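You operate a simulated robot arm through the tools that you are given. There is no shell and no other tool.

You run a simulated robot arm. Do the job below in one go: nothing can be reset, and whatever is moved stays where it is left.

Task
Pack the YARD pouch in the white cradle's carrier, grey foam pad on top.
Fine: shut the lid.

Only the result counts: the job must be done as asked and must still hold three seconds after the hand-in. Knocking over, shifting, dropping, spilling or breaking anything else fails it. A push-on lid holds only when it is set on centred and level and pressed home; a screw cap is set on level and turned clockwise until tight.

Robot
A 6-joint arm with a four-finger gripper, fixed in place. Base frame: the origin is on the floor under the middle of its stand, x ahead of it, y to its left, z up. Units: cm, degrees, N and s.
It reaches about 91.2 cm from its shoulder. Its first joint turns from -166.0 to 166.0 degrees. Payload 3.43 kg.
The tool frame sits at the grasp point between the pads (the TCP): z along the fingers, y along the line on which they close. The tips reach 3 cm beyond it. The gripper opens to 12 cm; its body begins 8.5 cm behind the TCP.
Orientation is that of the tool frame in the base frame, as a unit quaternion [w, x, y, z]. With the fingers straight down and closing along the base's y, the tool's x points along the base's -x, its y along +y and its z along -z.

Tools
- The arm moves only by the tool drive_tool. Its argument "moves" is a list of rows, each a list of 7 numbers: the turn, a rotation vector about the base's x, y, z in degrees, then the shift along the base's x, y, z in cm, then the finger opening in cm, from 0 to 12. In form: [[wx, wy, wz, x, y, z, grip], ...]. A call has 1 to 20 rows; each row shifts and turns the commanded pose from where the row before left it. Rows are played at 5 a second. More than 5 cm and 8.6 degrees between two rows, or a gripper value outside its range, and nothing of the call is played. A pose out of reach is approached as far as the arm can. The call stops where the force on the tool passes 40 N (or 10 N more than at its start, if that is more) or the arm is blocked; 0.2 s more then pass. Each finger travels about 13.62 cm/s and halts on what it meets, pressing with about 43 N; the grip force reading is that of the motor and also rises with nothing between the fingers. The clock runs only during rows and for 0.2 s after the last one: add rows that do not move to give the fingers time. The reply holds the time, the measured pose of the TCP, the force on the tool along the base axes, the opening and the grip force, in the units named above and with some noise, with the torque about the TCP (base axes, N m) and any sound that the robot's microphone picked up.
- Cameras (640 x 400 px; columns grow to the right, rows downward): "scene" is fixed at [21.35, 49.75, 162]; the picture's right is [-0.74, -0.67, 0.00], its down [-0.42, 0.46, -0.78] and it looks along [0.53, -0.58, -0.62] (base axes); focal length 332 px, centre (320, 200). "wrist" rides on the gripper at [7.1, -1.7, -12.1] in the tool frame; the picture's right is [0.23, 0.97, 0.00], its down [-0.81, 0.19, -0.55] and it looks along [-0.54, 0.13, 0.83] (tool axes); focal length 275 px, centre (320, 200). There is no depth. A picture from a camera that has moved, and an enlarged one, comes with that camera's place and axes in the base frame and with its lens. The place of the scene camera against the robot may be out by one fixed shift of up to 2.5 cm in any direction.
- get_image(camera): a new picture of that camera. It takes no simulated time.
- move_column(by): moves the trunk up (or, below 0, down) by that many cm; the arm rides with it, the base frame stays. It gives what a move gives, with no picture.
- enlarge(camera, box): a new picture of the part [left, top, right, bottom] of that camera's present view, enlarged. It takes no simulated time.
- sign_off(): hands the job in; it is judged then, once.

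Nothing tells you positions but the pictures and the camera data. Unless the task says otherwise, let go and move clear before handing in.

The tools are called after ">>>" as name(argument=value, ...) on one line, values as JSON. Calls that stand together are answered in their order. drive_tool: Moves the arm, as the interface text tells. Its arguments: {"type":"object","properties":{"moves":{"type":"array","items":{"type":"array","items":{"type":"number"}}}},"required":["moves"]} The other tools are called the same way: move_column (by) moves the trunk up or down; get_image (camera) takes a picture; enlarge (camera, box) takes an enlarged picture of a part of a camera's view; sign_off () hands the job in.

At the start:

```text
time_s: 0.0
eef_pos: [47.48, -2.62, 133.7]
ee_rot: [0.0, 0.0, 1.0, -0.001]
wrist_force: [0.2, 0.3, -0.5]
wrist_torque: [0.0, -0.01, -0.03]
grip_width: 12.0
finger_force: 0.0
trunk travel left (down, up): [-30.0, 24.0]
```

scene: 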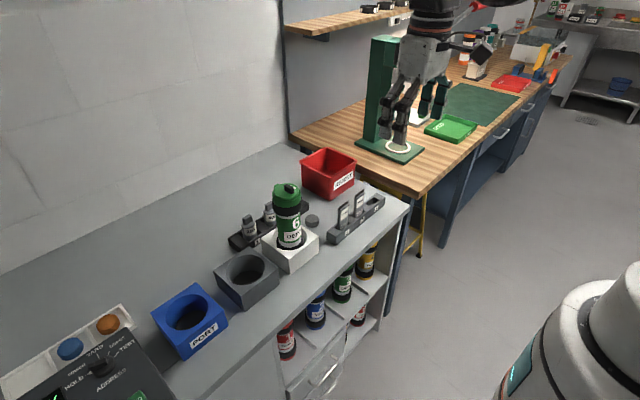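
wrist: 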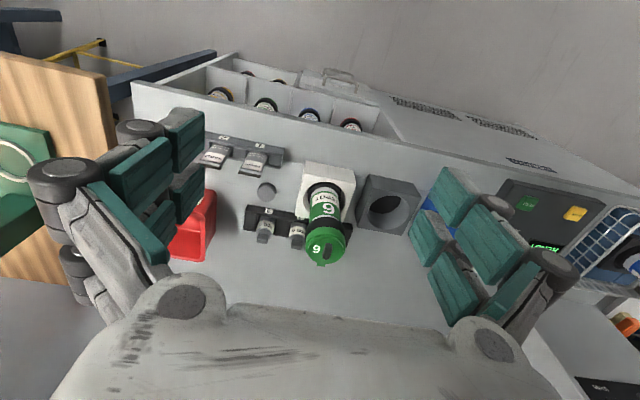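

I see a grey bench with a white cradle holding a green-capped carrier, racks with small pouches beside it, and a grey round pad near them. I'll look closer before moving anything.

>>> enlarge(camera="scene", box=[210, 140, 410, 290])

>>> enlarge(camera="wrist", box=[180, 120, 440, 280])

>>> enlarge(camera="scene", box=[0, 270, 240, 400])

```text
2.67 times, centred on (310, 215) of scene
camera zoom: at [21.35, 49.75, 162.0], right [-0.74, -0.67, 0.0], down [-0.42, 0.46, -0.78], along [0.53, -0.58, -0.62], focal length 885 px, centre (347, 160)
```

zoom: 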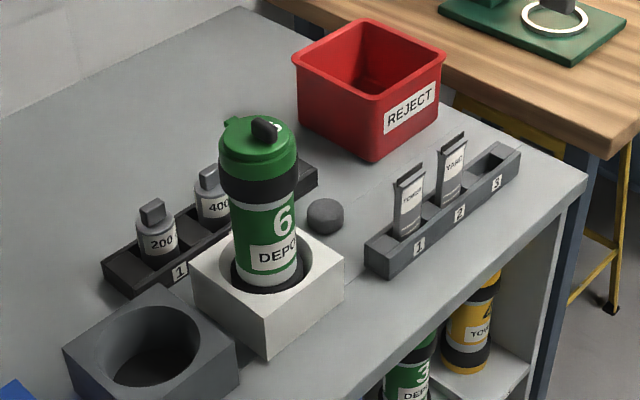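

```text
2.46 times, centred on (310, 200) of wrist
camera zoom: at [40.36, -4.29, 145.73], right [-0.23, 0.97, 0.0], down [0.81, 0.19, 0.55], along [0.54, 0.13, -0.83], focal length 678 px, centre (345, 200)
```

zoom: 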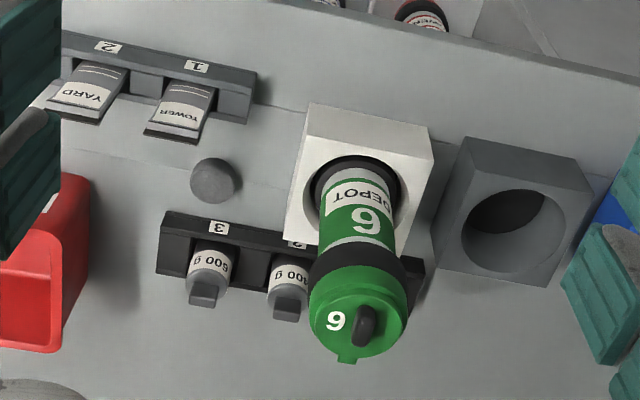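

```text
2.67 times, centred on (120, 335) of scene
camera zoom: at [21.35, 49.75, 162.0], right [-0.74, -0.67, 0.0], down [-0.42, 0.46, -0.78], along [0.53, -0.58, -0.62], focal length 885 px, centre (853, -160)
```

zoom: 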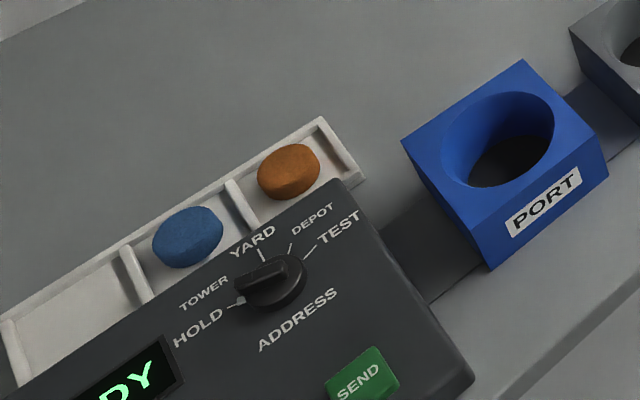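

The carrier with the green lid sits in the white cradle, and the YARD pouch seems to be in slot 2 of the grey rack. I'll zoom in further on the lid, pouches and the pad.

>>> enlarge(camera="scene", box=[260, 170, 330, 214])

>>> enlarge(camera="wrist", box=[280, 170, 370, 275])

>>> enlarge(camera="scene", box=[300, 180, 390, 240])

>>> enlarge(camera="wrist", box=[190, 120, 300, 210])

```text
9.09 times, centred on (295, 192) of scene
camera zoom: at [21.35, 49.75, 162.0], right [-0.74, -0.67, 0.0], down [-0.42, 0.46, -0.78], along [0.53, -0.58, -0.62], focal length 3018 px, centre (547, 273)
```

zoom: 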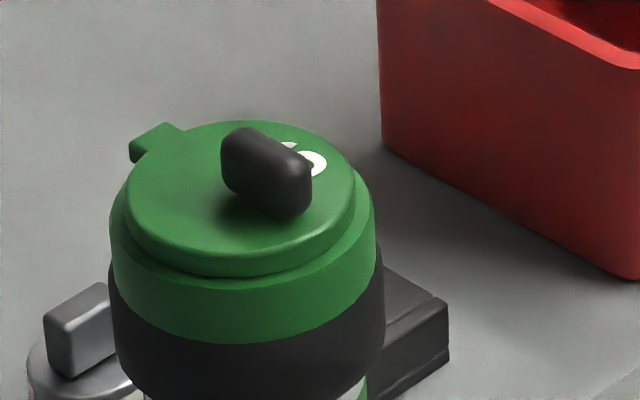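

```text
3.81 times, centred on (325, 222) of wrist
camera zoom: at [40.36, -4.29, 145.73], right [-0.23, 0.97, 0.0], down [0.81, 0.19, 0.55], along [0.54, 0.13, -0.83], focal length 1049 px, centre (301, 114)
```

zoom: 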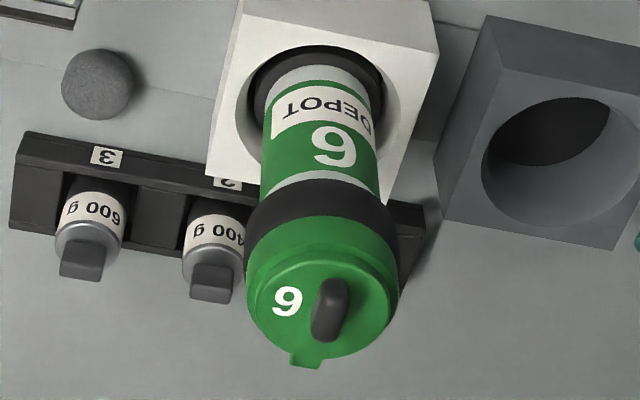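

```text
6.67 times, centred on (345, 210) of scene
camera zoom: at [21.35, 49.75, 162.0], right [-0.74, -0.67, 0.0], down [-0.42, 0.46, -0.78], along [0.53, -0.58, -0.62], focal length 2213 px, centre (153, 133)
```

zoom: 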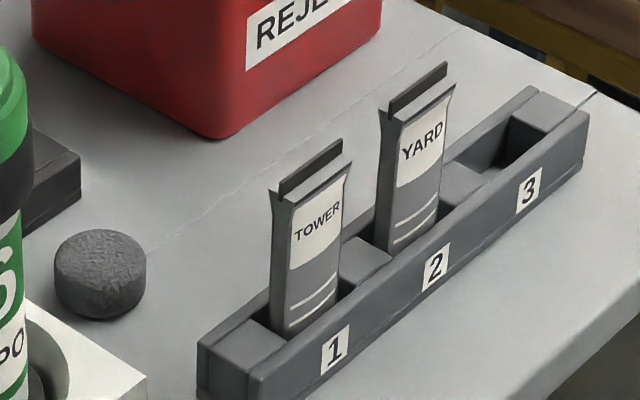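

```text
4.44 times, centred on (245, 165) of wrist
camera zoom: at [40.36, -4.29, 145.73], right [-0.23, 0.97, 0.0], down [0.81, 0.19, 0.55], along [0.54, 0.13, -0.83], focal length 1224 px, centre (653, 356)
```

zoom: 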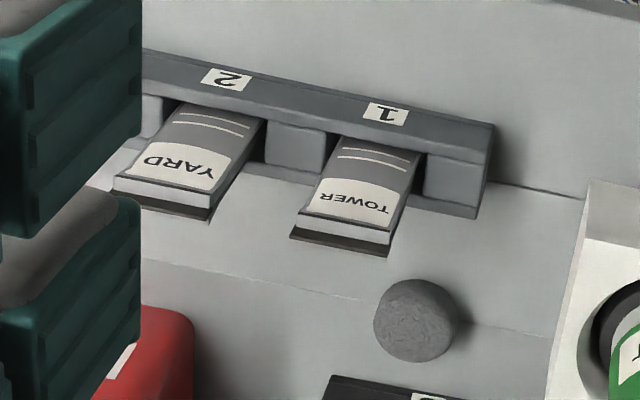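

The lid top seems to be near (74, 5, 110), the bench top near z≈88, the pad near (78, -8.5), and the YARD pouch further to the right. I'll move the hand nearer for better views of the lid.

>>> drive_tool(moves=[[0, 0, 0, 3.7, 1.1, -1.0, 12], [0, 0, 0, 3.7, 1.1, -1.0, 12], [0, 0, 0, 3.7, 1.1, -1.0, 12], [0, 0, 0, 3.7, 1.1, -1.0, 12], [0, 0, 0, 0, 0, 0, 12]])

>>> get_image(camera="wrist")

>>> get_image(camera="scene")

```text
time_s: 1.2
eef_pos: [62.04, 1.83, 129.85]
ee_rot: [0.0, 0.0, 1.0, 0.0]
wrist_force: [0.5, -0.3, 0.2]
wrist_torque: [0.03, -0.01, 0.04]
grip_width: 11.98
finger_force: 0.0
trunk travel left (down, up): [-30.0, 24.0]
```

```text
taken
camera wrist: at [55.07, 0.1, 141.72], right [-0.23, 0.97, 0.0], down [0.81, 0.19, 0.55], along [0.54, 0.13, -0.83], focal length 275 px, centre (320, 200)
```

wrist: 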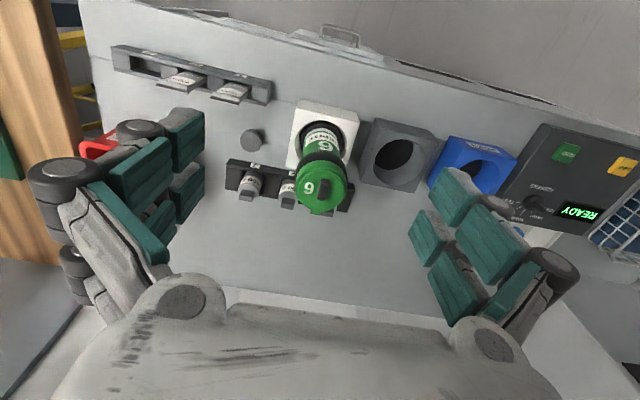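

```text
taken
```

scene: 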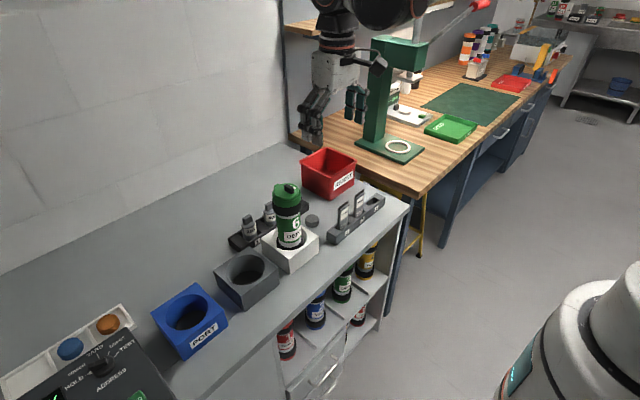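

The hand is now nearer, above and in front of the carrier. I'll zoom in on the lid, pouches and rack from here.

>>> enlarge(camera="wrist", box=[280, 95, 370, 220])

>>> enlarge(camera="wrist", box=[100, 30, 290, 160])

>>> enlarge(camera="wrist", box=[360, 100, 640, 260])

>>> enlarge(camera="scene", box=[230, 170, 330, 280])

```text
3.20 times, centred on (325, 158) of wrist
camera zoom: at [55.07, 0.1, 141.72], right [-0.23, 0.97, 0.0], down [0.81, 0.19, 0.55], along [0.54, 0.13, -0.83], focal length 881 px, centre (304, 336)
```

zoom: 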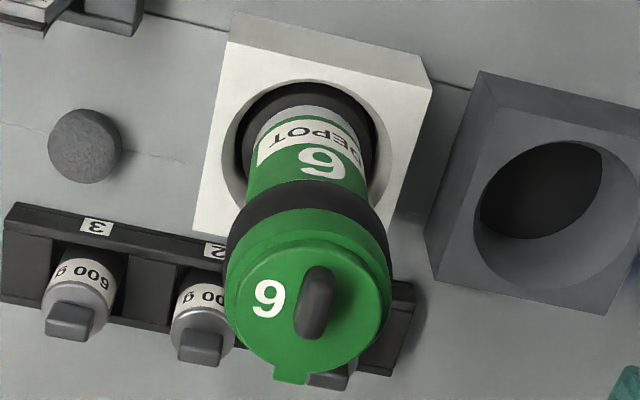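

```text
3.08 times, centred on (195, 95) of wrist
camera zoom: at [55.07, 0.1, 141.72], right [-0.23, 0.97, 0.0], down [0.81, 0.19, 0.55], along [0.54, 0.13, -0.83], focal length 847 px, centre (705, 523)
```

zoom: 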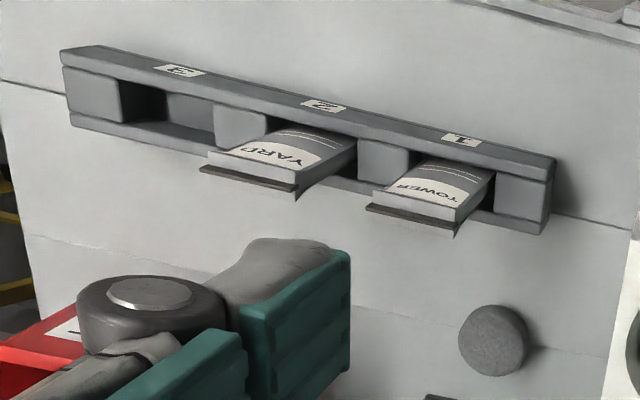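

```text
2.29 times, centred on (500, 180) of wrist
camera zoom: at [55.07, 0.1, 141.72], right [-0.23, 0.97, 0.0], down [0.81, 0.19, 0.55], along [0.54, 0.13, -0.83], focal length 629 px, centre (-91, 246)
```

zoom: 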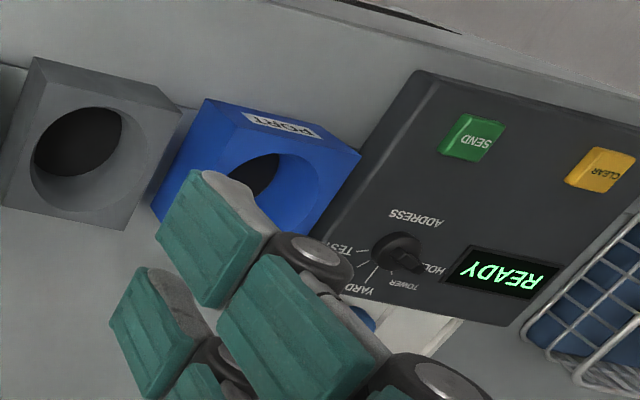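

```text
3.64 times, centred on (280, 225) of scene
camera zoom: at [21.35, 49.75, 162.0], right [-0.74, -0.67, 0.0], down [-0.42, 0.46, -0.78], along [0.53, -0.58, -0.62], focal length 1207 px, centre (466, 109)
```

zoom: 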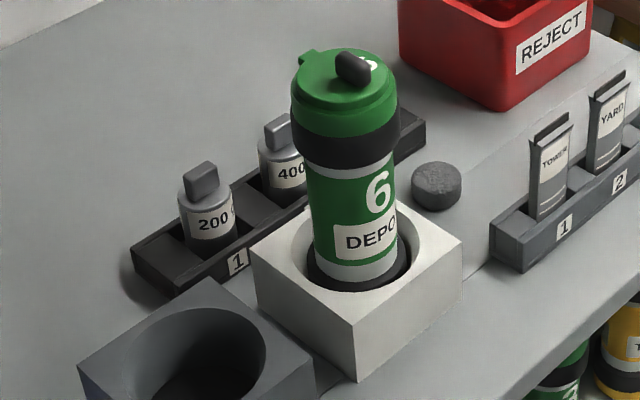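

Before touching the lid I want to know how it is fastened, so I'll look at the carriers on the shelf below and the lid's rim for comparison.

>>> enlarge(camera="scene", box=[265, 235, 395, 365])

>>> enlarge(camera="scene", box=[350, 10, 570, 170])

>>> enlarge(camera="wrist", box=[290, 150, 355, 220])

```text
3.08 times, centred on (330, 300) of scene
camera zoom: at [21.35, 49.75, 162.0], right [-0.74, -0.67, 0.0], down [-0.42, 0.46, -0.78], along [0.53, -0.58, -0.62], focal length 1021 px, centre (289, -108)
```

zoom: 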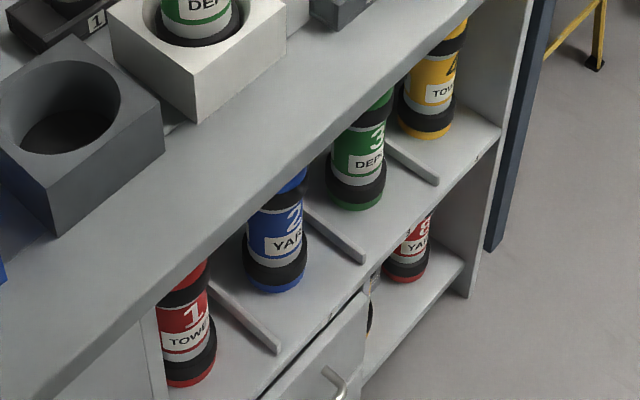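

```text
2.50 times, centred on (460, 90) of scene
camera zoom: at [21.35, 49.75, 162.0], right [-0.74, -0.67, 0.0], down [-0.42, 0.46, -0.78], along [0.53, -0.58, -0.62], focal length 830 px, centre (-30, 475)
```

zoom: 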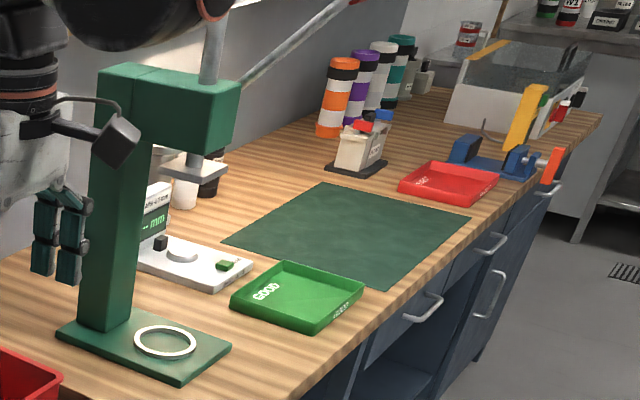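

```text
5.71 times, centred on (322, 185) of wrist
camera zoom: at [55.07, 0.1, 141.72], right [-0.23, 0.97, 0.0], down [0.81, 0.19, 0.55], along [0.54, 0.13, -0.83], focal length 1573 px, centre (306, 286)
```

zoom: 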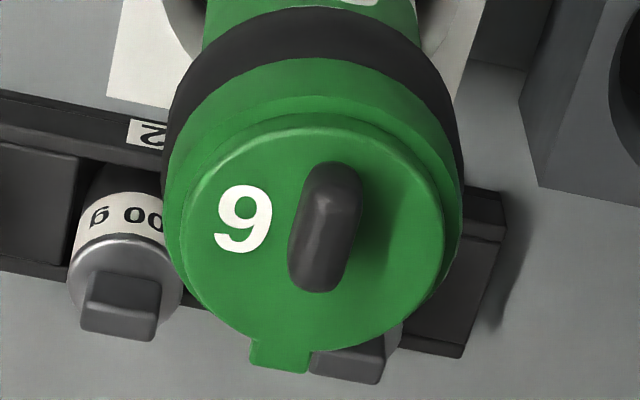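

The lid appears to be the thin green disc with a bar handle and a rim tab; whether it twists or pulls is unclear. I'll swing the wrist to the right side to look at the lid edge from a lower angle.

>>> drive_tool(moves=[[0, 0, 8.2, 0.4, -2.5, 0, 12], [0, 0, 8.2, 0.4, -2.5, 0, 12], [0, 0, 8.2, 0.4, -2.5, 0, 12], [0, 0, 8.2, 0.4, -2.5, 0, 12], [0, 0, 8.2, 0.4, -2.5, 0, 12], [0, 0, 8.2, 0.4, -2.5, 0, 12], [0, 0, 8.2, 0.4, -2.5, 0, 12], [0, 0, 8.2, 0.4, -2.5, 0, 12], [0, 0, 8.2, 0.4, -2.5, 0, 12], [0, 0, 8.2, 0.4, -2.5, 0, 12], [0, 0, 8.2, 0.4, -2.5, 0, 12], [7.5, 0, 0, 0, 0, 0, 12], [7.5, 0, 0, 0, 0, 0, 12], [7.5, 0, 0, 0, 0, 0, 12], [7.5, 0, 0, 0, 0, 0, 12], [0, 0, 0, 0, 0, 0, 12]])

>>> get_image(camera="wrist")

>>> get_image(camera="scene")

```text
time_s: 4.6
eef_pos: [66.65, -25.72, 129.55]
ee_rot: [-0.184, 0.685, -0.681, -0.183]
wrist_force: [-0.2, -0.4, 0.4]
wrist_torque: [0.02, -0.01, -0.02]
grip_width: 12.0
finger_force: 0.1
trunk travel left (down, up): [-30.0, 24.0]
```

```text
taken
camera wrist: at [68.44, -37.88, 136.53], right [-0.97, -0.2, -0.12], down [-0.19, 0.42, 0.88], along [-0.13, 0.88, -0.45], focal length 275 px, centre (320, 200)
```

wrist: 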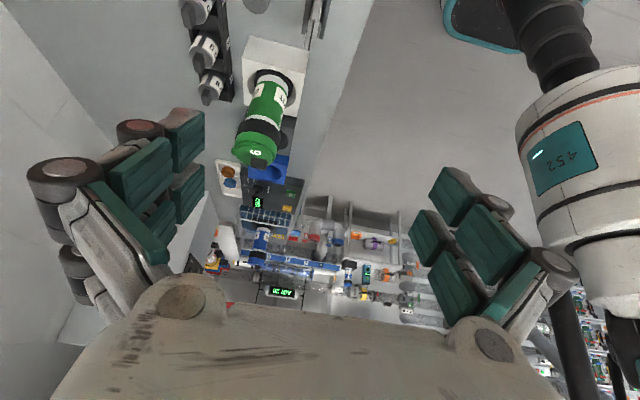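

```text
taken
```

scene: 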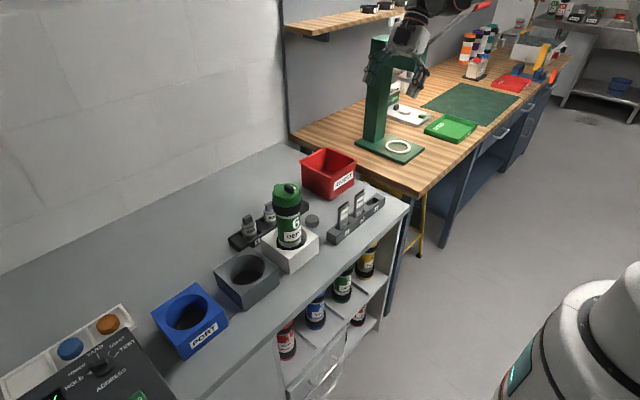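

>>> enlarge(camera="wrist", box=[225, 120, 295, 175])

>>> enlarge(camera="wrist", box=[225, 30, 315, 175])

```text
7.27 times, centred on (260, 148) of wrist
camera zoom: at [68.44, -37.88, 136.53], right [-0.97, -0.2, -0.12], down [-0.19, 0.42, 0.88], along [-0.13, 0.88, -0.45], focal length 2002 px, centre (756, 582)
```

zoom: 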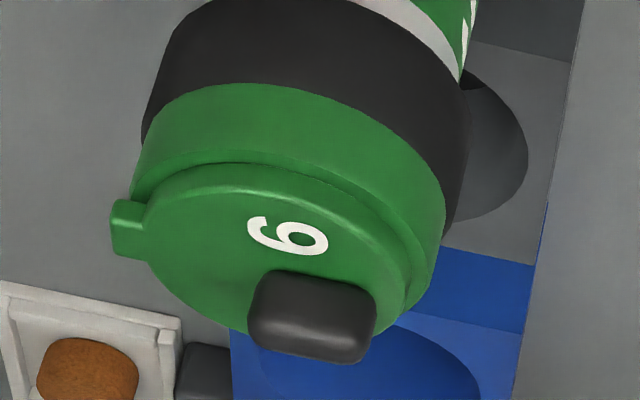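

```text
2.76 times, centred on (270, 102) of wrist
camera zoom: at [68.44, -37.88, 136.53], right [-0.97, -0.2, -0.12], down [-0.19, 0.42, 0.88], along [-0.13, 0.88, -0.45], focal length 759 px, centre (458, 469)
```

zoom: 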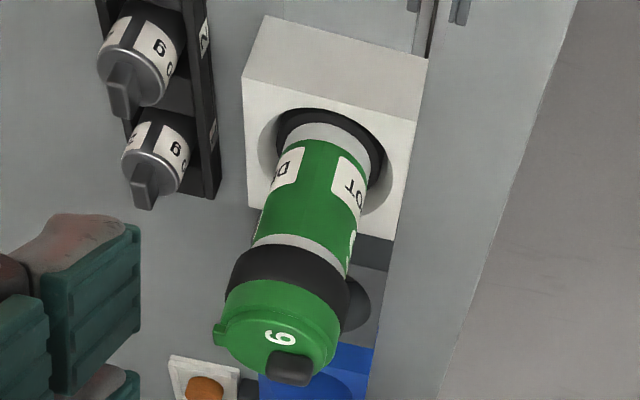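

The bar handle sits off centre, opposite to the rim tab, which hints at a hinge at the far side. I'll zoom in hard on the tab and the lid edge.

>>> enlarge(camera="wrist", box=[232, 138, 258, 158])

>>> enlarge(camera="scene", box=[268, 178, 306, 202])

>>> enlarge(camera="wrist", box=[245, 138, 282, 170])

```text
16.00 times, centred on (245, 148) of wrist
camera zoom: at [68.44, -37.88, 136.53], right [-0.97, -0.2, -0.12], down [-0.19, 0.42, 0.88], along [-0.13, 0.88, -0.45], focal length 4404 px, centre (1520, 1032)
```

zoom: 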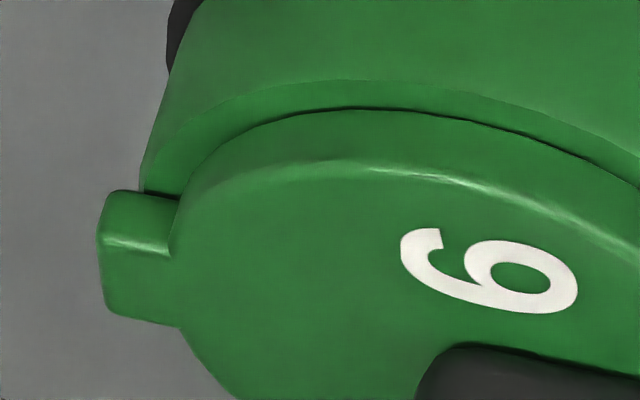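

```text
16.00 times, centred on (287, 190) of scene
camera zoom: at [21.35, 49.75, 162.0], right [-0.74, -0.67, 0.0], down [-0.42, 0.46, -0.78], along [0.53, -0.58, -0.62], focal length 5311 px, centre (848, 360)
```

zoom: 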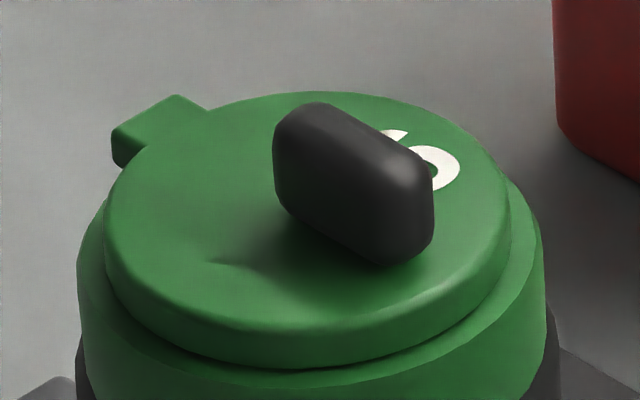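

```text
12.50 times, centred on (264, 154) of wrist
camera zoom: at [68.44, -37.88, 136.53], right [-0.97, -0.2, -0.12], down [-0.19, 0.42, 0.88], along [-0.13, 0.88, -0.45], focal length 3441 px, centre (1026, 775)
```

zoom: 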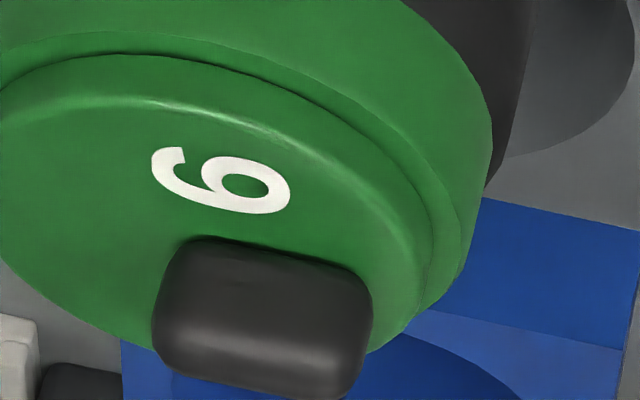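

The lid disc has an ear on its far (+x) side and a bar knob nearer me, so a hinge, a pull-off or a twist are all possible. I'll check the finger layout closely before gripping the small bar.

>>> enlarge(camera="wrist", box=[20, 90, 220, 310])

>>> enlarge(camera="wrist", box=[400, 150, 590, 340])

>>> enlarge(camera="scene", box=[340, 0, 460, 110])

>>> enlarge(camera="wrist", box=[205, 150, 325, 250])

```text
1.82 times, centred on (120, 200) of wrist
camera zoom: at [68.44, -37.88, 136.53], right [-0.97, -0.2, -0.12], down [-0.19, 0.42, 0.88], along [-0.13, 0.88, -0.45], focal length 500 px, centre (684, 200)
```

zoom: 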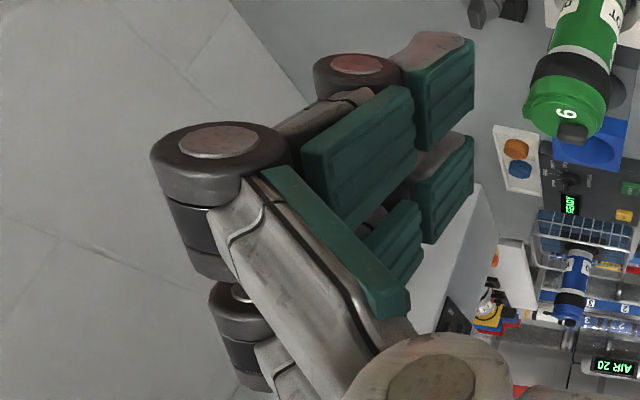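

```text
2.11 times, centred on (495, 245) of wrist
camera zoom: at [68.44, -37.88, 136.53], right [-0.97, -0.2, -0.12], down [-0.19, 0.42, 0.88], along [-0.13, 0.88, -0.45], focal length 580 px, centre (-48, 105)
```

zoom: 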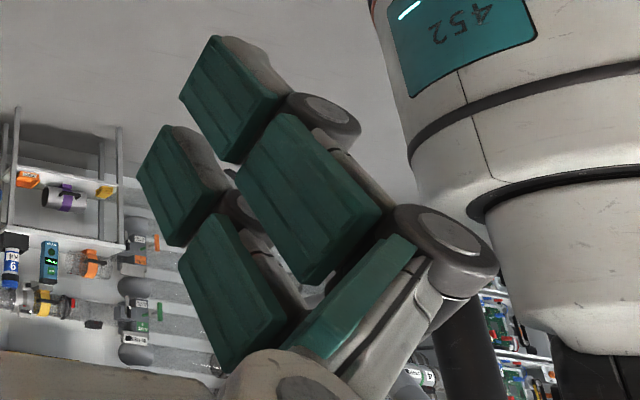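

```text
3.64 times, centred on (400, 55) of scene
camera zoom: at [21.35, 49.75, 162.0], right [-0.74, -0.67, 0.0], down [-0.42, 0.46, -0.78], along [0.53, -0.58, -0.62], focal length 1207 px, centre (29, 727)
```

zoom: 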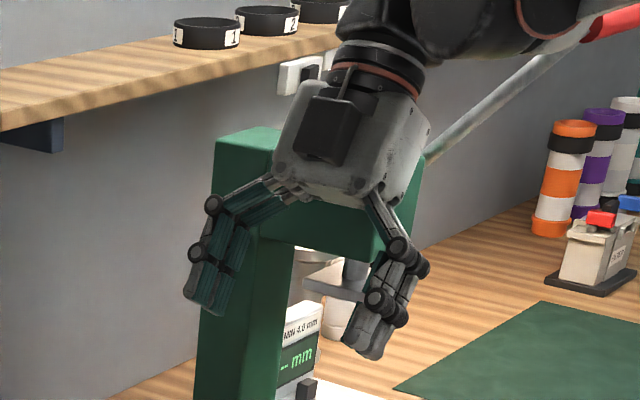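

```text
4.00 times, centred on (265, 200) of wrist
camera zoom: at [68.44, -37.88, 136.53], right [-0.97, -0.2, -0.12], down [-0.19, 0.42, 0.88], along [-0.13, 0.88, -0.45], focal length 1101 px, centre (540, 200)
```

zoom: 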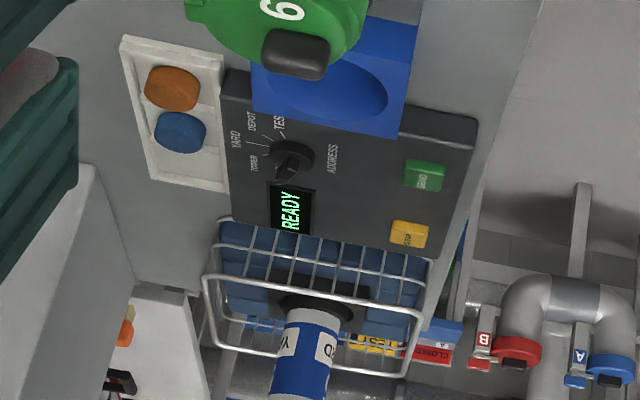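

The tray's third compartment is empty, so the loose grey disc is the grey foam pad. I'll bring the hand back upright above the lid's bar (about 73.9, 5.2), yawed -6° to match the bar.

>>> drive_tool(moves=[[-7.5, 0, 0, 0, 0, 0, 12], [-7.5, 0, 0, 0, 0, 0, 12], [-7.5, 0, 0, 0, 0, 0, 12], [-7.5, 0, 0, 0, 0, 0, 12], [0, 0, -8, 0.6, 2.575, -0.38, 12], [0, 0, -8, 0.6, 2.575, -0.38, 12], [0, 0, -8, 0.6, 2.575, -0.38, 12], [0, 0, -8, 0.6, 2.575, -0.38, 12], [0, 0, -8, 0.6, 2.575, -0.38, 12], [0, 0, -8, 0.6, 2.575, -0.38, 12], [0, 0, -8, 0.6, 2.575, -0.38, 12], [0, 0, -8, 0.6, 2.575, -0.38, 12], [0, 0, -8, 0.6, 2.575, -0.38, 12], [0, 0, -8, 0.6, 2.575, -0.38, 12], [0, 0, -8, 0.6, 2.575, -0.38, 12], [0, 0, -8, 0.6, 2.575, -0.38, 12], [0, 0, 0, 0, 0, 0, 12]])

>>> get_image(camera="wrist")

>>> get_image(camera="scene")

```text
time_s: 8.2
eef_pos: [73.76, 5.19, 125.03]
ee_rot: [0.0, 0.051, 0.999, 0.0]
wrist_force: [-1.0, -0.1, -0.2]
wrist_torque: [-0.02, 0.0, 0.06]
grip_width: 12.0
finger_force: 0.1
trunk travel left (down, up): [-30.0, 24.0]
```

```text
taken
camera wrist: at [66.65, 4.33, 137.08], right [-0.13, 0.99, 0.0], down [0.83, 0.11, 0.55], along [0.55, 0.07, -0.83], focal length 275 px, centre (320, 200)
```

wrist: 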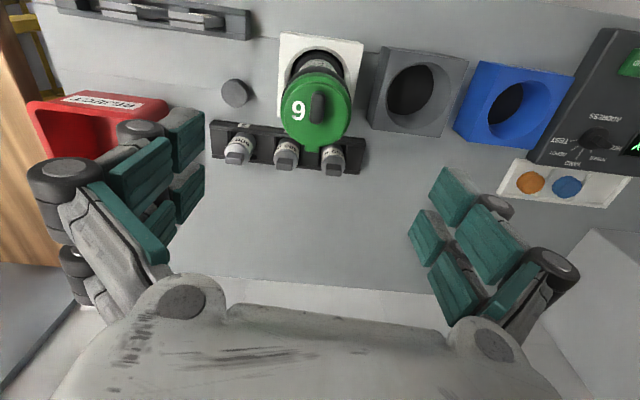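

```text
taken
```

scene: 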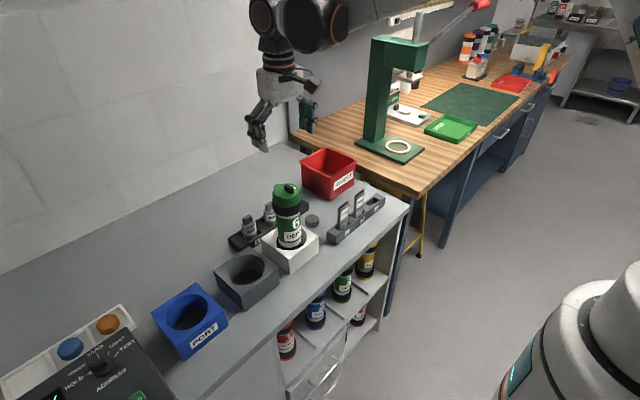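

The hand is upright above the lid, with the lid seen just above picture centre. I'll zoom in to measure the bar relative to the tool axis.

>>> enlarge(camera="wrist", box=[270, 60, 370, 160])

>>> enlarge(camera="wrist", box=[200, 20, 480, 195])

```text
4.00 times, centred on (320, 110) of wrist
camera zoom: at [66.65, 4.33, 137.08], right [-0.13, 0.99, 0.0], down [0.83, 0.11, 0.55], along [0.55, 0.07, -0.83], focal length 1101 px, centre (320, 560)
```

zoom: 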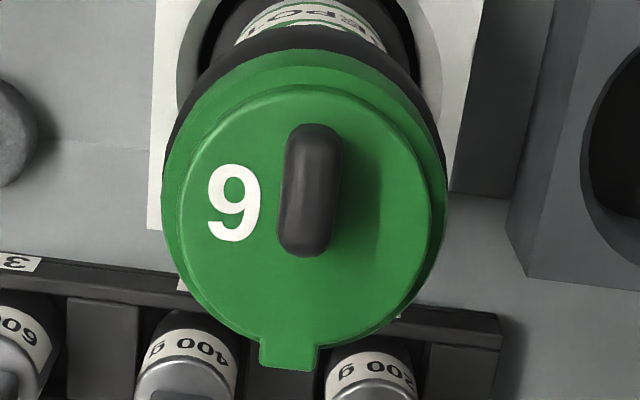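

```text
2.29 times, centred on (340, 108) of wrist
camera zoom: at [66.65, 4.33, 137.08], right [-0.13, 0.99, 0.0], down [0.83, 0.11, 0.55], along [0.55, 0.07, -0.83], focal length 629 px, centre (274, 411)
```

zoom: 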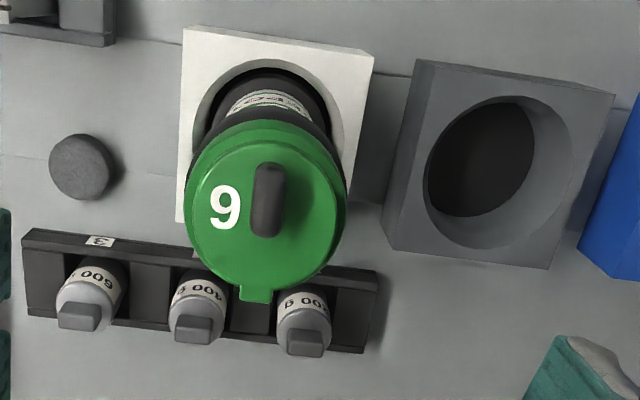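

The bar is aligned with base x (yaw about 0), centred about (73.85, 5.0), top near z≈110.4, so I'll straighten the yaw, narrow the fingers and come down to just above it.

>>> drive_tool(moves=[[0, 0, 6, 0.05, -0.15, 0, 8], [0, 0, 0, 0, 0, -2.5, 5], [0, 0, 0, 0, 0, -2.5, 4], [0, 0, 0, 0, 0, -2.0, 4], [0, 0, 0, 0, 0, -2.0, 4], [0, 0, 0, 0, 0, 0, 4]])

>>> get_image(camera="wrist")

>>> enlarge(camera="scene", box=[230, 90, 350, 230])

```text
time_s: 9.6
eef_pos: [73.87, 5.21, 116.23]
ee_rot: [0.0, -0.001, 1.0, 0.0]
wrist_force: [-0.5, 0.4, -0.7]
wrist_torque: [0.02, -0.01, 0.05]
grip_width: 3.97
finger_force: 0.0
trunk travel left (down, up): [-30.0, 24.0]
```

```text
taken
camera wrist: at [66.87, 3.41, 128.19], right [-0.23, 0.97, 0.0], down [0.81, 0.19, 0.55], along [0.54, 0.13, -0.83], focal length 275 px, centre (320, 200)
```

wrist: 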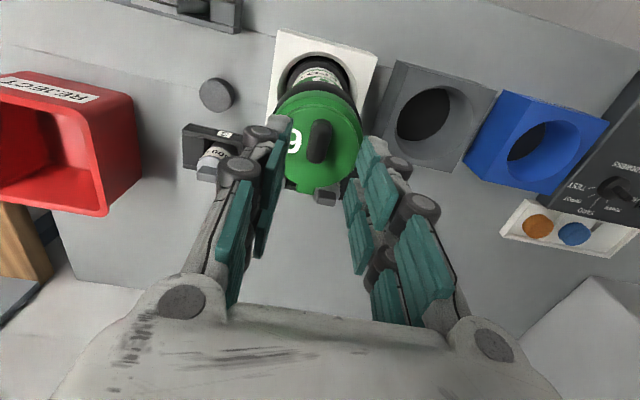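

```text
2.86 times, centred on (290, 160) of scene
camera zoom: at [21.35, 49.75, 162.0], right [-0.74, -0.67, 0.0], down [-0.42, 0.46, -0.78], along [0.53, -0.58, -0.62], focal length 948 px, centre (406, 314)
```

zoom: 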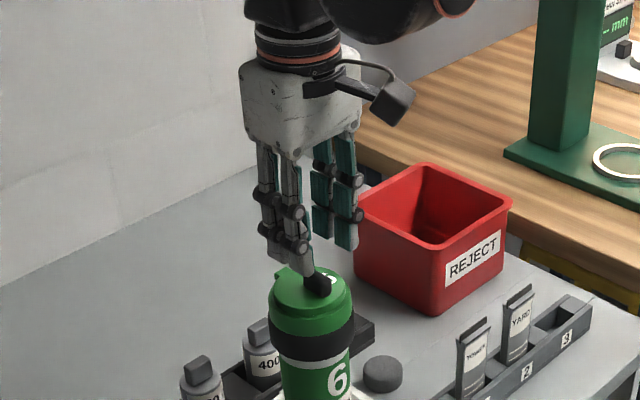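

The bar is centred between the fingers. I'll lower so the tips straddle the bar without touching the lid.

>>> drive_tool(moves=[[0, 0, 0, 0, -0.1, -1.5, 4], [0, 0, 0, 0, 0, -1.0, 4], [0, 0, 0, 0, 0, -0.7, 4], [0, 0, 0, 0, 0, -0.5, 4], [0, 0, 0, 0, 0, 0, 4]])

>>> get_image(camera="wrist")

>>> enlarge(camera="scene", box=[250, 140, 330, 220])

```text
time_s: 10.8
eef_pos: [73.76, 4.87, 112.46]
ee_rot: [0.0, -0.002, 1.0, 0.0]
wrist_force: [-0.3, -0.2, -0.7]
wrist_torque: [0.04, 0.01, -0.03]
grip_width: 3.99
finger_force: 0.1
trunk travel left (down, up): [-30.0, 24.0]
```

```text
taken
camera wrist: at [66.85, 3.28, 124.46], right [-0.23, 0.97, 0.0], down [0.81, 0.19, 0.55], along [0.54, 0.13, -0.83], focal length 275 px, centre (320, 200)
```

wrist: 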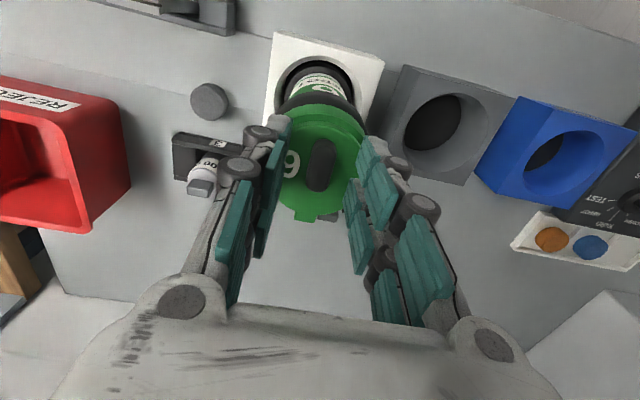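

```text
5.00 times, centred on (290, 180) of scene
camera zoom: at [21.35, 49.75, 162.0], right [-0.74, -0.67, 0.0], down [-0.42, 0.46, -0.78], along [0.53, -0.58, -0.62], focal length 1660 px, centre (470, 300)
```

zoom: 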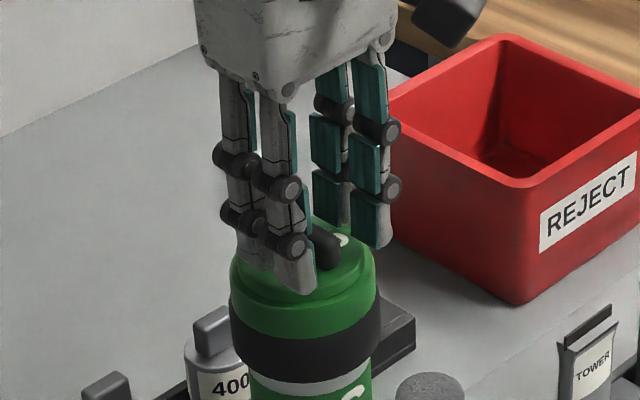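

The tips straddle the bar just above the lid face. I'll close in stages so neither side pushes the carrier sideways.

>>> drive_tool(moves=[[0, 0, 0, 0, 0, 0, 2.0], [0, 0, 0, 0, 0, 0, 2.0]])

>>> enlarge(camera="wrist", box=[250, 80, 410, 230])

```text
time_s: 11.4
eef_pos: [73.77, 4.92, 112.37]
ee_rot: [0.0, -0.002, 1.0, 0.0]
wrist_force: [0.0, 0.5, 0.3]
wrist_torque: [-0.02, -0.01, 0.01]
grip_width: 2.0
finger_force: 0.1
trunk travel left (down, up): [-30.0, 24.0]
```

```text
2.67 times, centred on (330, 155) of wrist
camera zoom: at [66.85, 3.27, 124.48], right [-0.23, 0.97, 0.0], down [0.81, 0.19, 0.55], along [0.54, 0.13, -0.83], focal length 734 px, centre (293, 320)
```

zoom: 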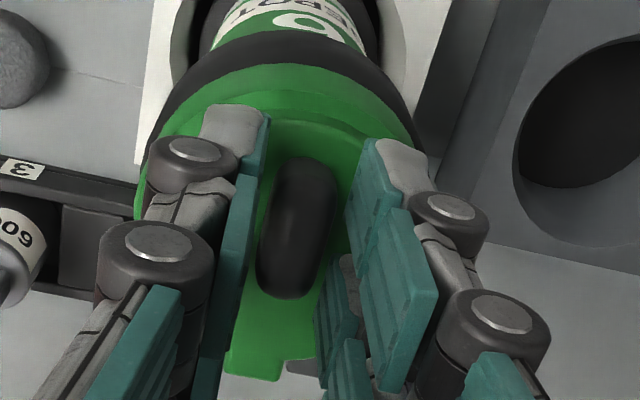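

The bar is nicely centred between the pads. I'll close on it and hold.

>>> drive_tool(moves=[[0, 0, 0, 0, 0, 0, 1.2], [0, 0, 0, 0, 0, 0, 0.6], [0, 0, 0, 0, 0, 0, 0.6]])

>>> enlarge(camera="scene", box=[250, 140, 330, 220])

```text
time_s: 12.2
eef_pos: [73.88, 4.97, 112.48]
ee_rot: [0.001, -0.002, 1.0, 0.0]
wrist_force: [-0.2, -0.2, 0.5]
wrist_torque: [0.02, 0.03, 0.0]
grip_width: 1.34
finger_force: 43.2
trunk travel left (down, up): [-30.0, 24.0]
```

```text
5.00 times, centred on (290, 180) of scene
camera zoom: at [21.35, 49.75, 162.0], right [-0.74, -0.67, 0.0], down [-0.42, 0.46, -0.78], along [0.53, -0.58, -0.62], focal length 1660 px, centre (470, 300)
```

zoom: 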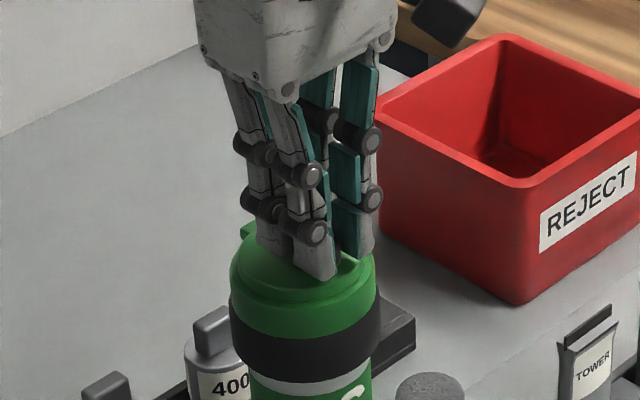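

The bar is held (1.34 cm). I'll make a small upward tug and read the force and torque to learn how the lid is fixed.

>>> drive_tool(moves=[[0, 0, 0, 0, 0, 0.2, 0.6], [0, 0, 0, 0, 0, 0.2, 0.6]])

>>> enlarge(camera="scene", box=[250, 140, 330, 220])

>>> enlarge(camera="wrist", box=[250, 50, 410, 230])

```text
time_s: 12.8
eef_pos: [73.87, 4.99, 112.84]
ee_rot: [0.0, -0.001, 1.0, 0.0]
wrist_force: [0.2, 0.5, -2.0]
wrist_torque: [0.01, 0.06, -0.05]
grip_width: 1.34
finger_force: 43.1
trunk travel left (down, up): [-30.0, 24.0]
```

```text
5.00 times, centred on (290, 180) of scene
camera zoom: at [21.35, 49.75, 162.0], right [-0.74, -0.67, 0.0], down [-0.42, 0.46, -0.78], along [0.53, -0.58, -0.62], focal length 1660 px, centre (470, 300)
```

zoom: 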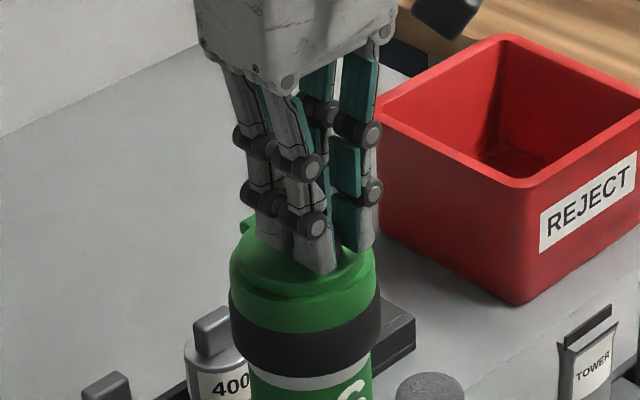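

```text
2.22 times, centred on (330, 140) of wrist
camera zoom: at [66.84, 3.27, 124.85], right [-0.23, 0.97, 0.0], down [0.81, 0.19, 0.55], along [0.54, 0.13, -0.83], focal length 612 px, centre (298, 333)
```

zoom: 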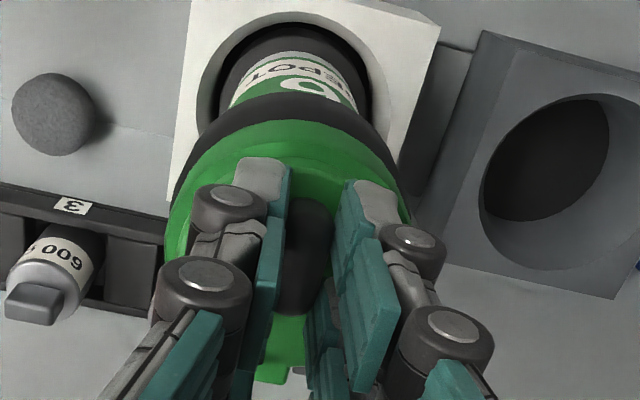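

The tug met only about 2 N. I'll look closer at whether the lid tilts, lifts off level, or the whole carrier rises.

>>> enlarge(camera="scene", box=[268, 178, 306, 202])

>>> enlarge(camera="scene", box=[230, 170, 330, 280])

```text
16.00 times, centred on (287, 190) of scene
camera zoom: at [21.35, 49.75, 162.0], right [-0.74, -0.67, 0.0], down [-0.42, 0.46, -0.78], along [0.53, -0.58, -0.62], focal length 5311 px, centre (848, 360)
```

zoom: 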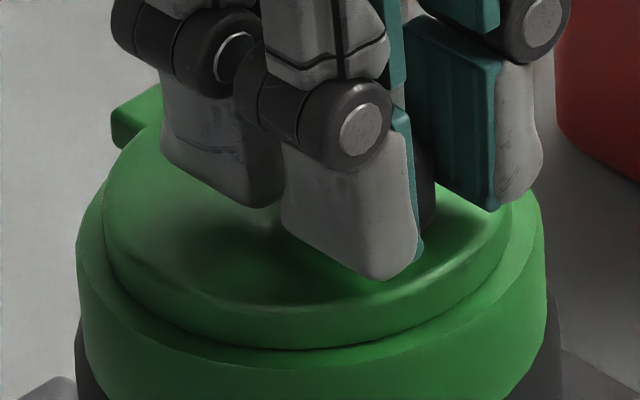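

```text
3.64 times, centred on (280, 225) of scene
camera zoom: at [21.35, 49.75, 162.0], right [-0.74, -0.67, 0.0], down [-0.42, 0.46, -0.78], along [0.53, -0.58, -0.62], focal length 1207 px, centre (466, 109)
```

zoom: 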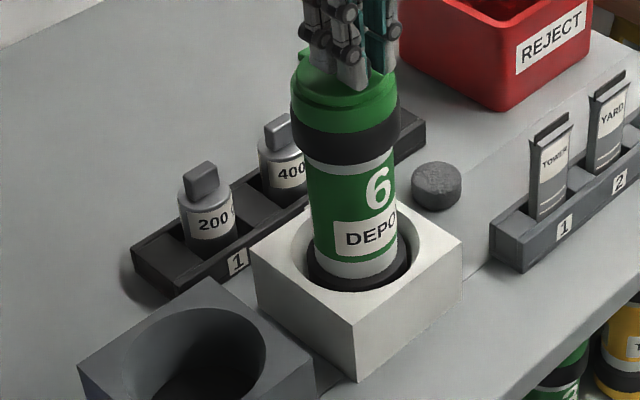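

The near edge of the lid rose while the ear side stayed put: it is a hinged lid, hinge at the ear on the far (+x) side near (78.7, 108.2). I'll follow the hinge arc in small steps, turning the hand with the lid.

>>> drive_tool(moves=[[0, 6, 0, 0.51, 0, 0.48, 0.6], [0, 6, 0, 0.56, 0, 0.42, 0.6], [0, 0, 0, 0, 0, 0, 0.6]])

>>> enlarge(camera="scene", box=[250, 140, 330, 220])

>>> get_image(camera="wrist")

```text
time_s: 13.6
eef_pos: [74.98, 5.08, 113.71]
ee_rot: [-0.105, -0.001, 0.994, 0.001]
wrist_force: [5.0, 0.1, -1.4]
wrist_torque: [0.02, -1.17, 0.02]
grip_width: 1.37
finger_force: 42.9
trunk travel left (down, up): [-30.0, 24.0]
```

```text
5.00 times, centred on (290, 180) of scene
camera zoom: at [21.35, 49.75, 162.0], right [-0.74, -0.67, 0.0], down [-0.42, 0.46, -0.78], along [0.53, -0.58, -0.62], focal length 1660 px, centre (470, 300)
```

zoom: 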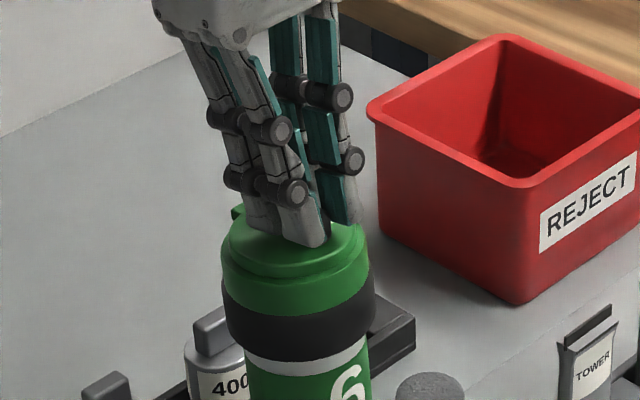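

```text
taken
camera wrist: at [70.6, 3.3, 126.98], right [-0.23, 0.97, 0.05], down [0.91, 0.19, 0.37], along [0.35, 0.13, -0.93], focal length 275 px, centre (320, 200)
```

wrist: 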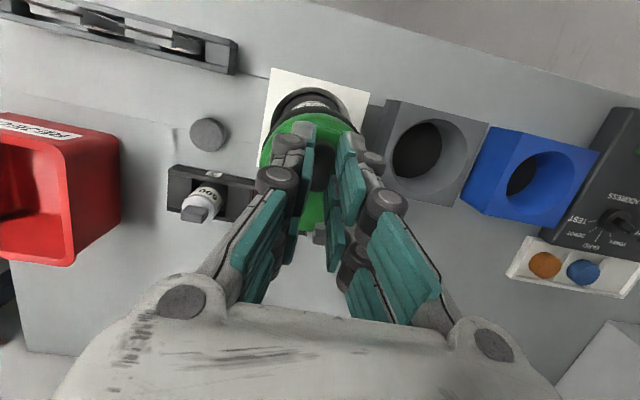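

My arc tilted the whole carrier with about 1.2 N·m, so it isn't a free hinge: the lid had probably come up level. I'll undo the turn exactly and look again.

>>> drive_tool(moves=[[0, -6, 0, -0.56, 0, -0.42, 0.6], [0, -6, 0, -0.51, 0, -0.48, 0.6], [0, 0, 0, 0, 0, 0, 0.6]])

>>> enlarge(camera="scene", box=[268, 178, 306, 202])

>>> enlarge(camera="scene", box=[230, 170, 330, 280])

```text
time_s: 14.4
eef_pos: [73.66, 5.01, 112.78]
ee_rot: [0.0, -0.003, 1.0, 0.0]
wrist_force: [-5.0, -1.0, -2.3]
wrist_torque: [0.0, 1.39, -0.02]
grip_width: 1.36
finger_force: 42.9
trunk travel left (down, up): [-30.0, 24.0]
```

```text
16.00 times, centred on (287, 190) of scene
camera zoom: at [21.35, 49.75, 162.0], right [-0.74, -0.67, 0.0], down [-0.42, 0.46, -0.78], along [0.53, -0.58, -0.62], focal length 5311 px, centre (848, 360)
```

zoom: 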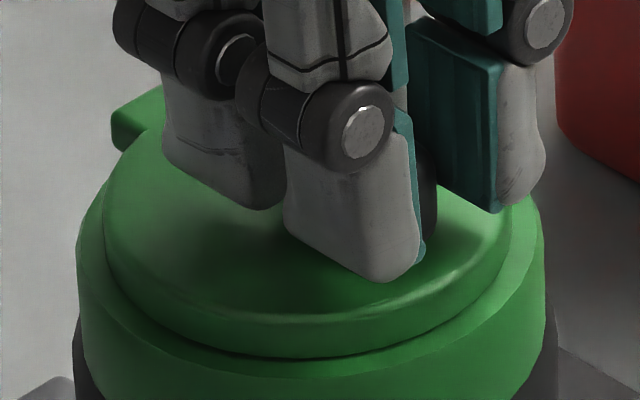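

```text
3.64 times, centred on (280, 225) of scene
camera zoom: at [21.35, 49.75, 162.0], right [-0.74, -0.67, 0.0], down [-0.42, 0.46, -0.78], along [0.53, -0.58, -0.62], focal length 1207 px, centre (466, 109)
```

zoom: 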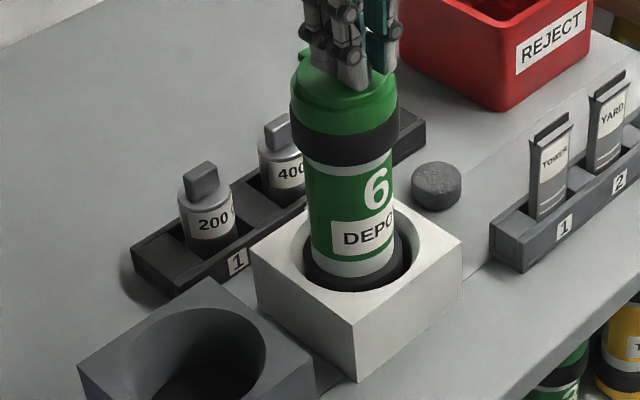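

The ear had risen too, so the lid lifts off level and my turning only jammed it. I'll let go to relax the stored torque, then re-grip and lift straight up.

>>> drive_tool(moves=[[0, 0, 0, 0, 0, 0, 1.8], [0, 0, 0, 0, 0, 0, 2.5], [0, 0, 0, 0, 0, 0, 2.5]])

>>> enlarge(camera="scene", box=[268, 178, 306, 202])

>>> enlarge(camera="wrist", box=[250, 50, 410, 230])

>>> enlarge(camera="scene", box=[230, 170, 330, 280])

```text
time_s: 15.2
eef_pos: [73.81, 4.9, 112.81]
ee_rot: [0.0, -0.002, 1.0, 0.0]
wrist_force: [-0.1, 0.9, -0.3]
wrist_torque: [0.0, 0.0, -0.01]
grip_width: 2.51
finger_force: 0.1
trunk travel left (down, up): [-30.0, 24.0]
```

```text
16.00 times, centred on (287, 190) of scene
camera zoom: at [21.35, 49.75, 162.0], right [-0.74, -0.67, 0.0], down [-0.42, 0.46, -0.78], along [0.53, -0.58, -0.62], focal length 5311 px, centre (848, 360)
```

zoom: 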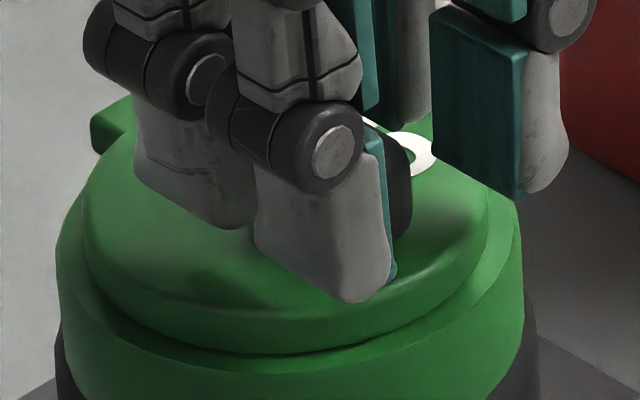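

```text
2.22 times, centred on (330, 140) of wrist
camera zoom: at [66.81, 3.29, 124.85], right [-0.23, 0.97, 0.0], down [0.81, 0.19, 0.55], along [0.54, 0.13, -0.83], focal length 612 px, centre (298, 333)
```

zoom: 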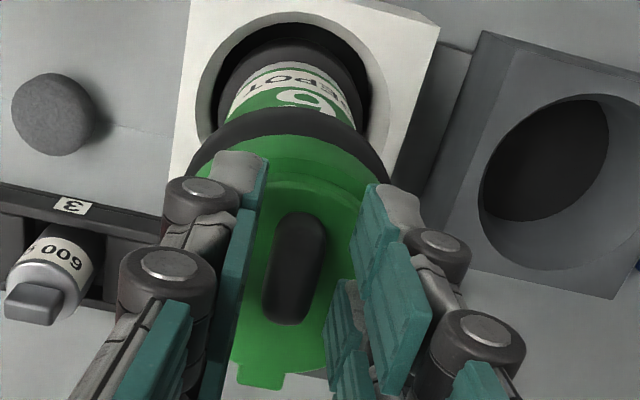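

```text
3.64 times, centred on (280, 225) of scene
camera zoom: at [21.35, 49.75, 162.0], right [-0.74, -0.67, 0.0], down [-0.42, 0.46, -0.78], along [0.53, -0.58, -0.62], focal length 1207 px, centre (466, 109)
```

zoom: 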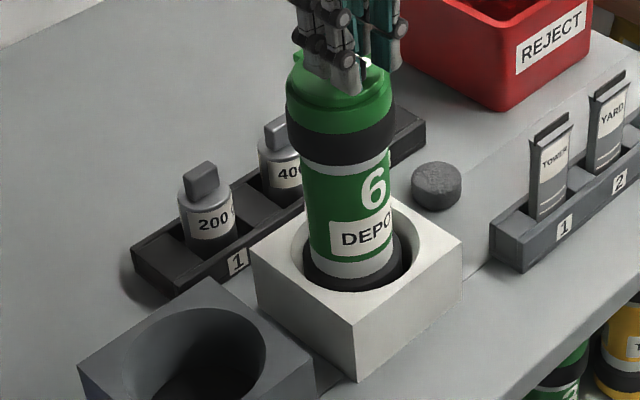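

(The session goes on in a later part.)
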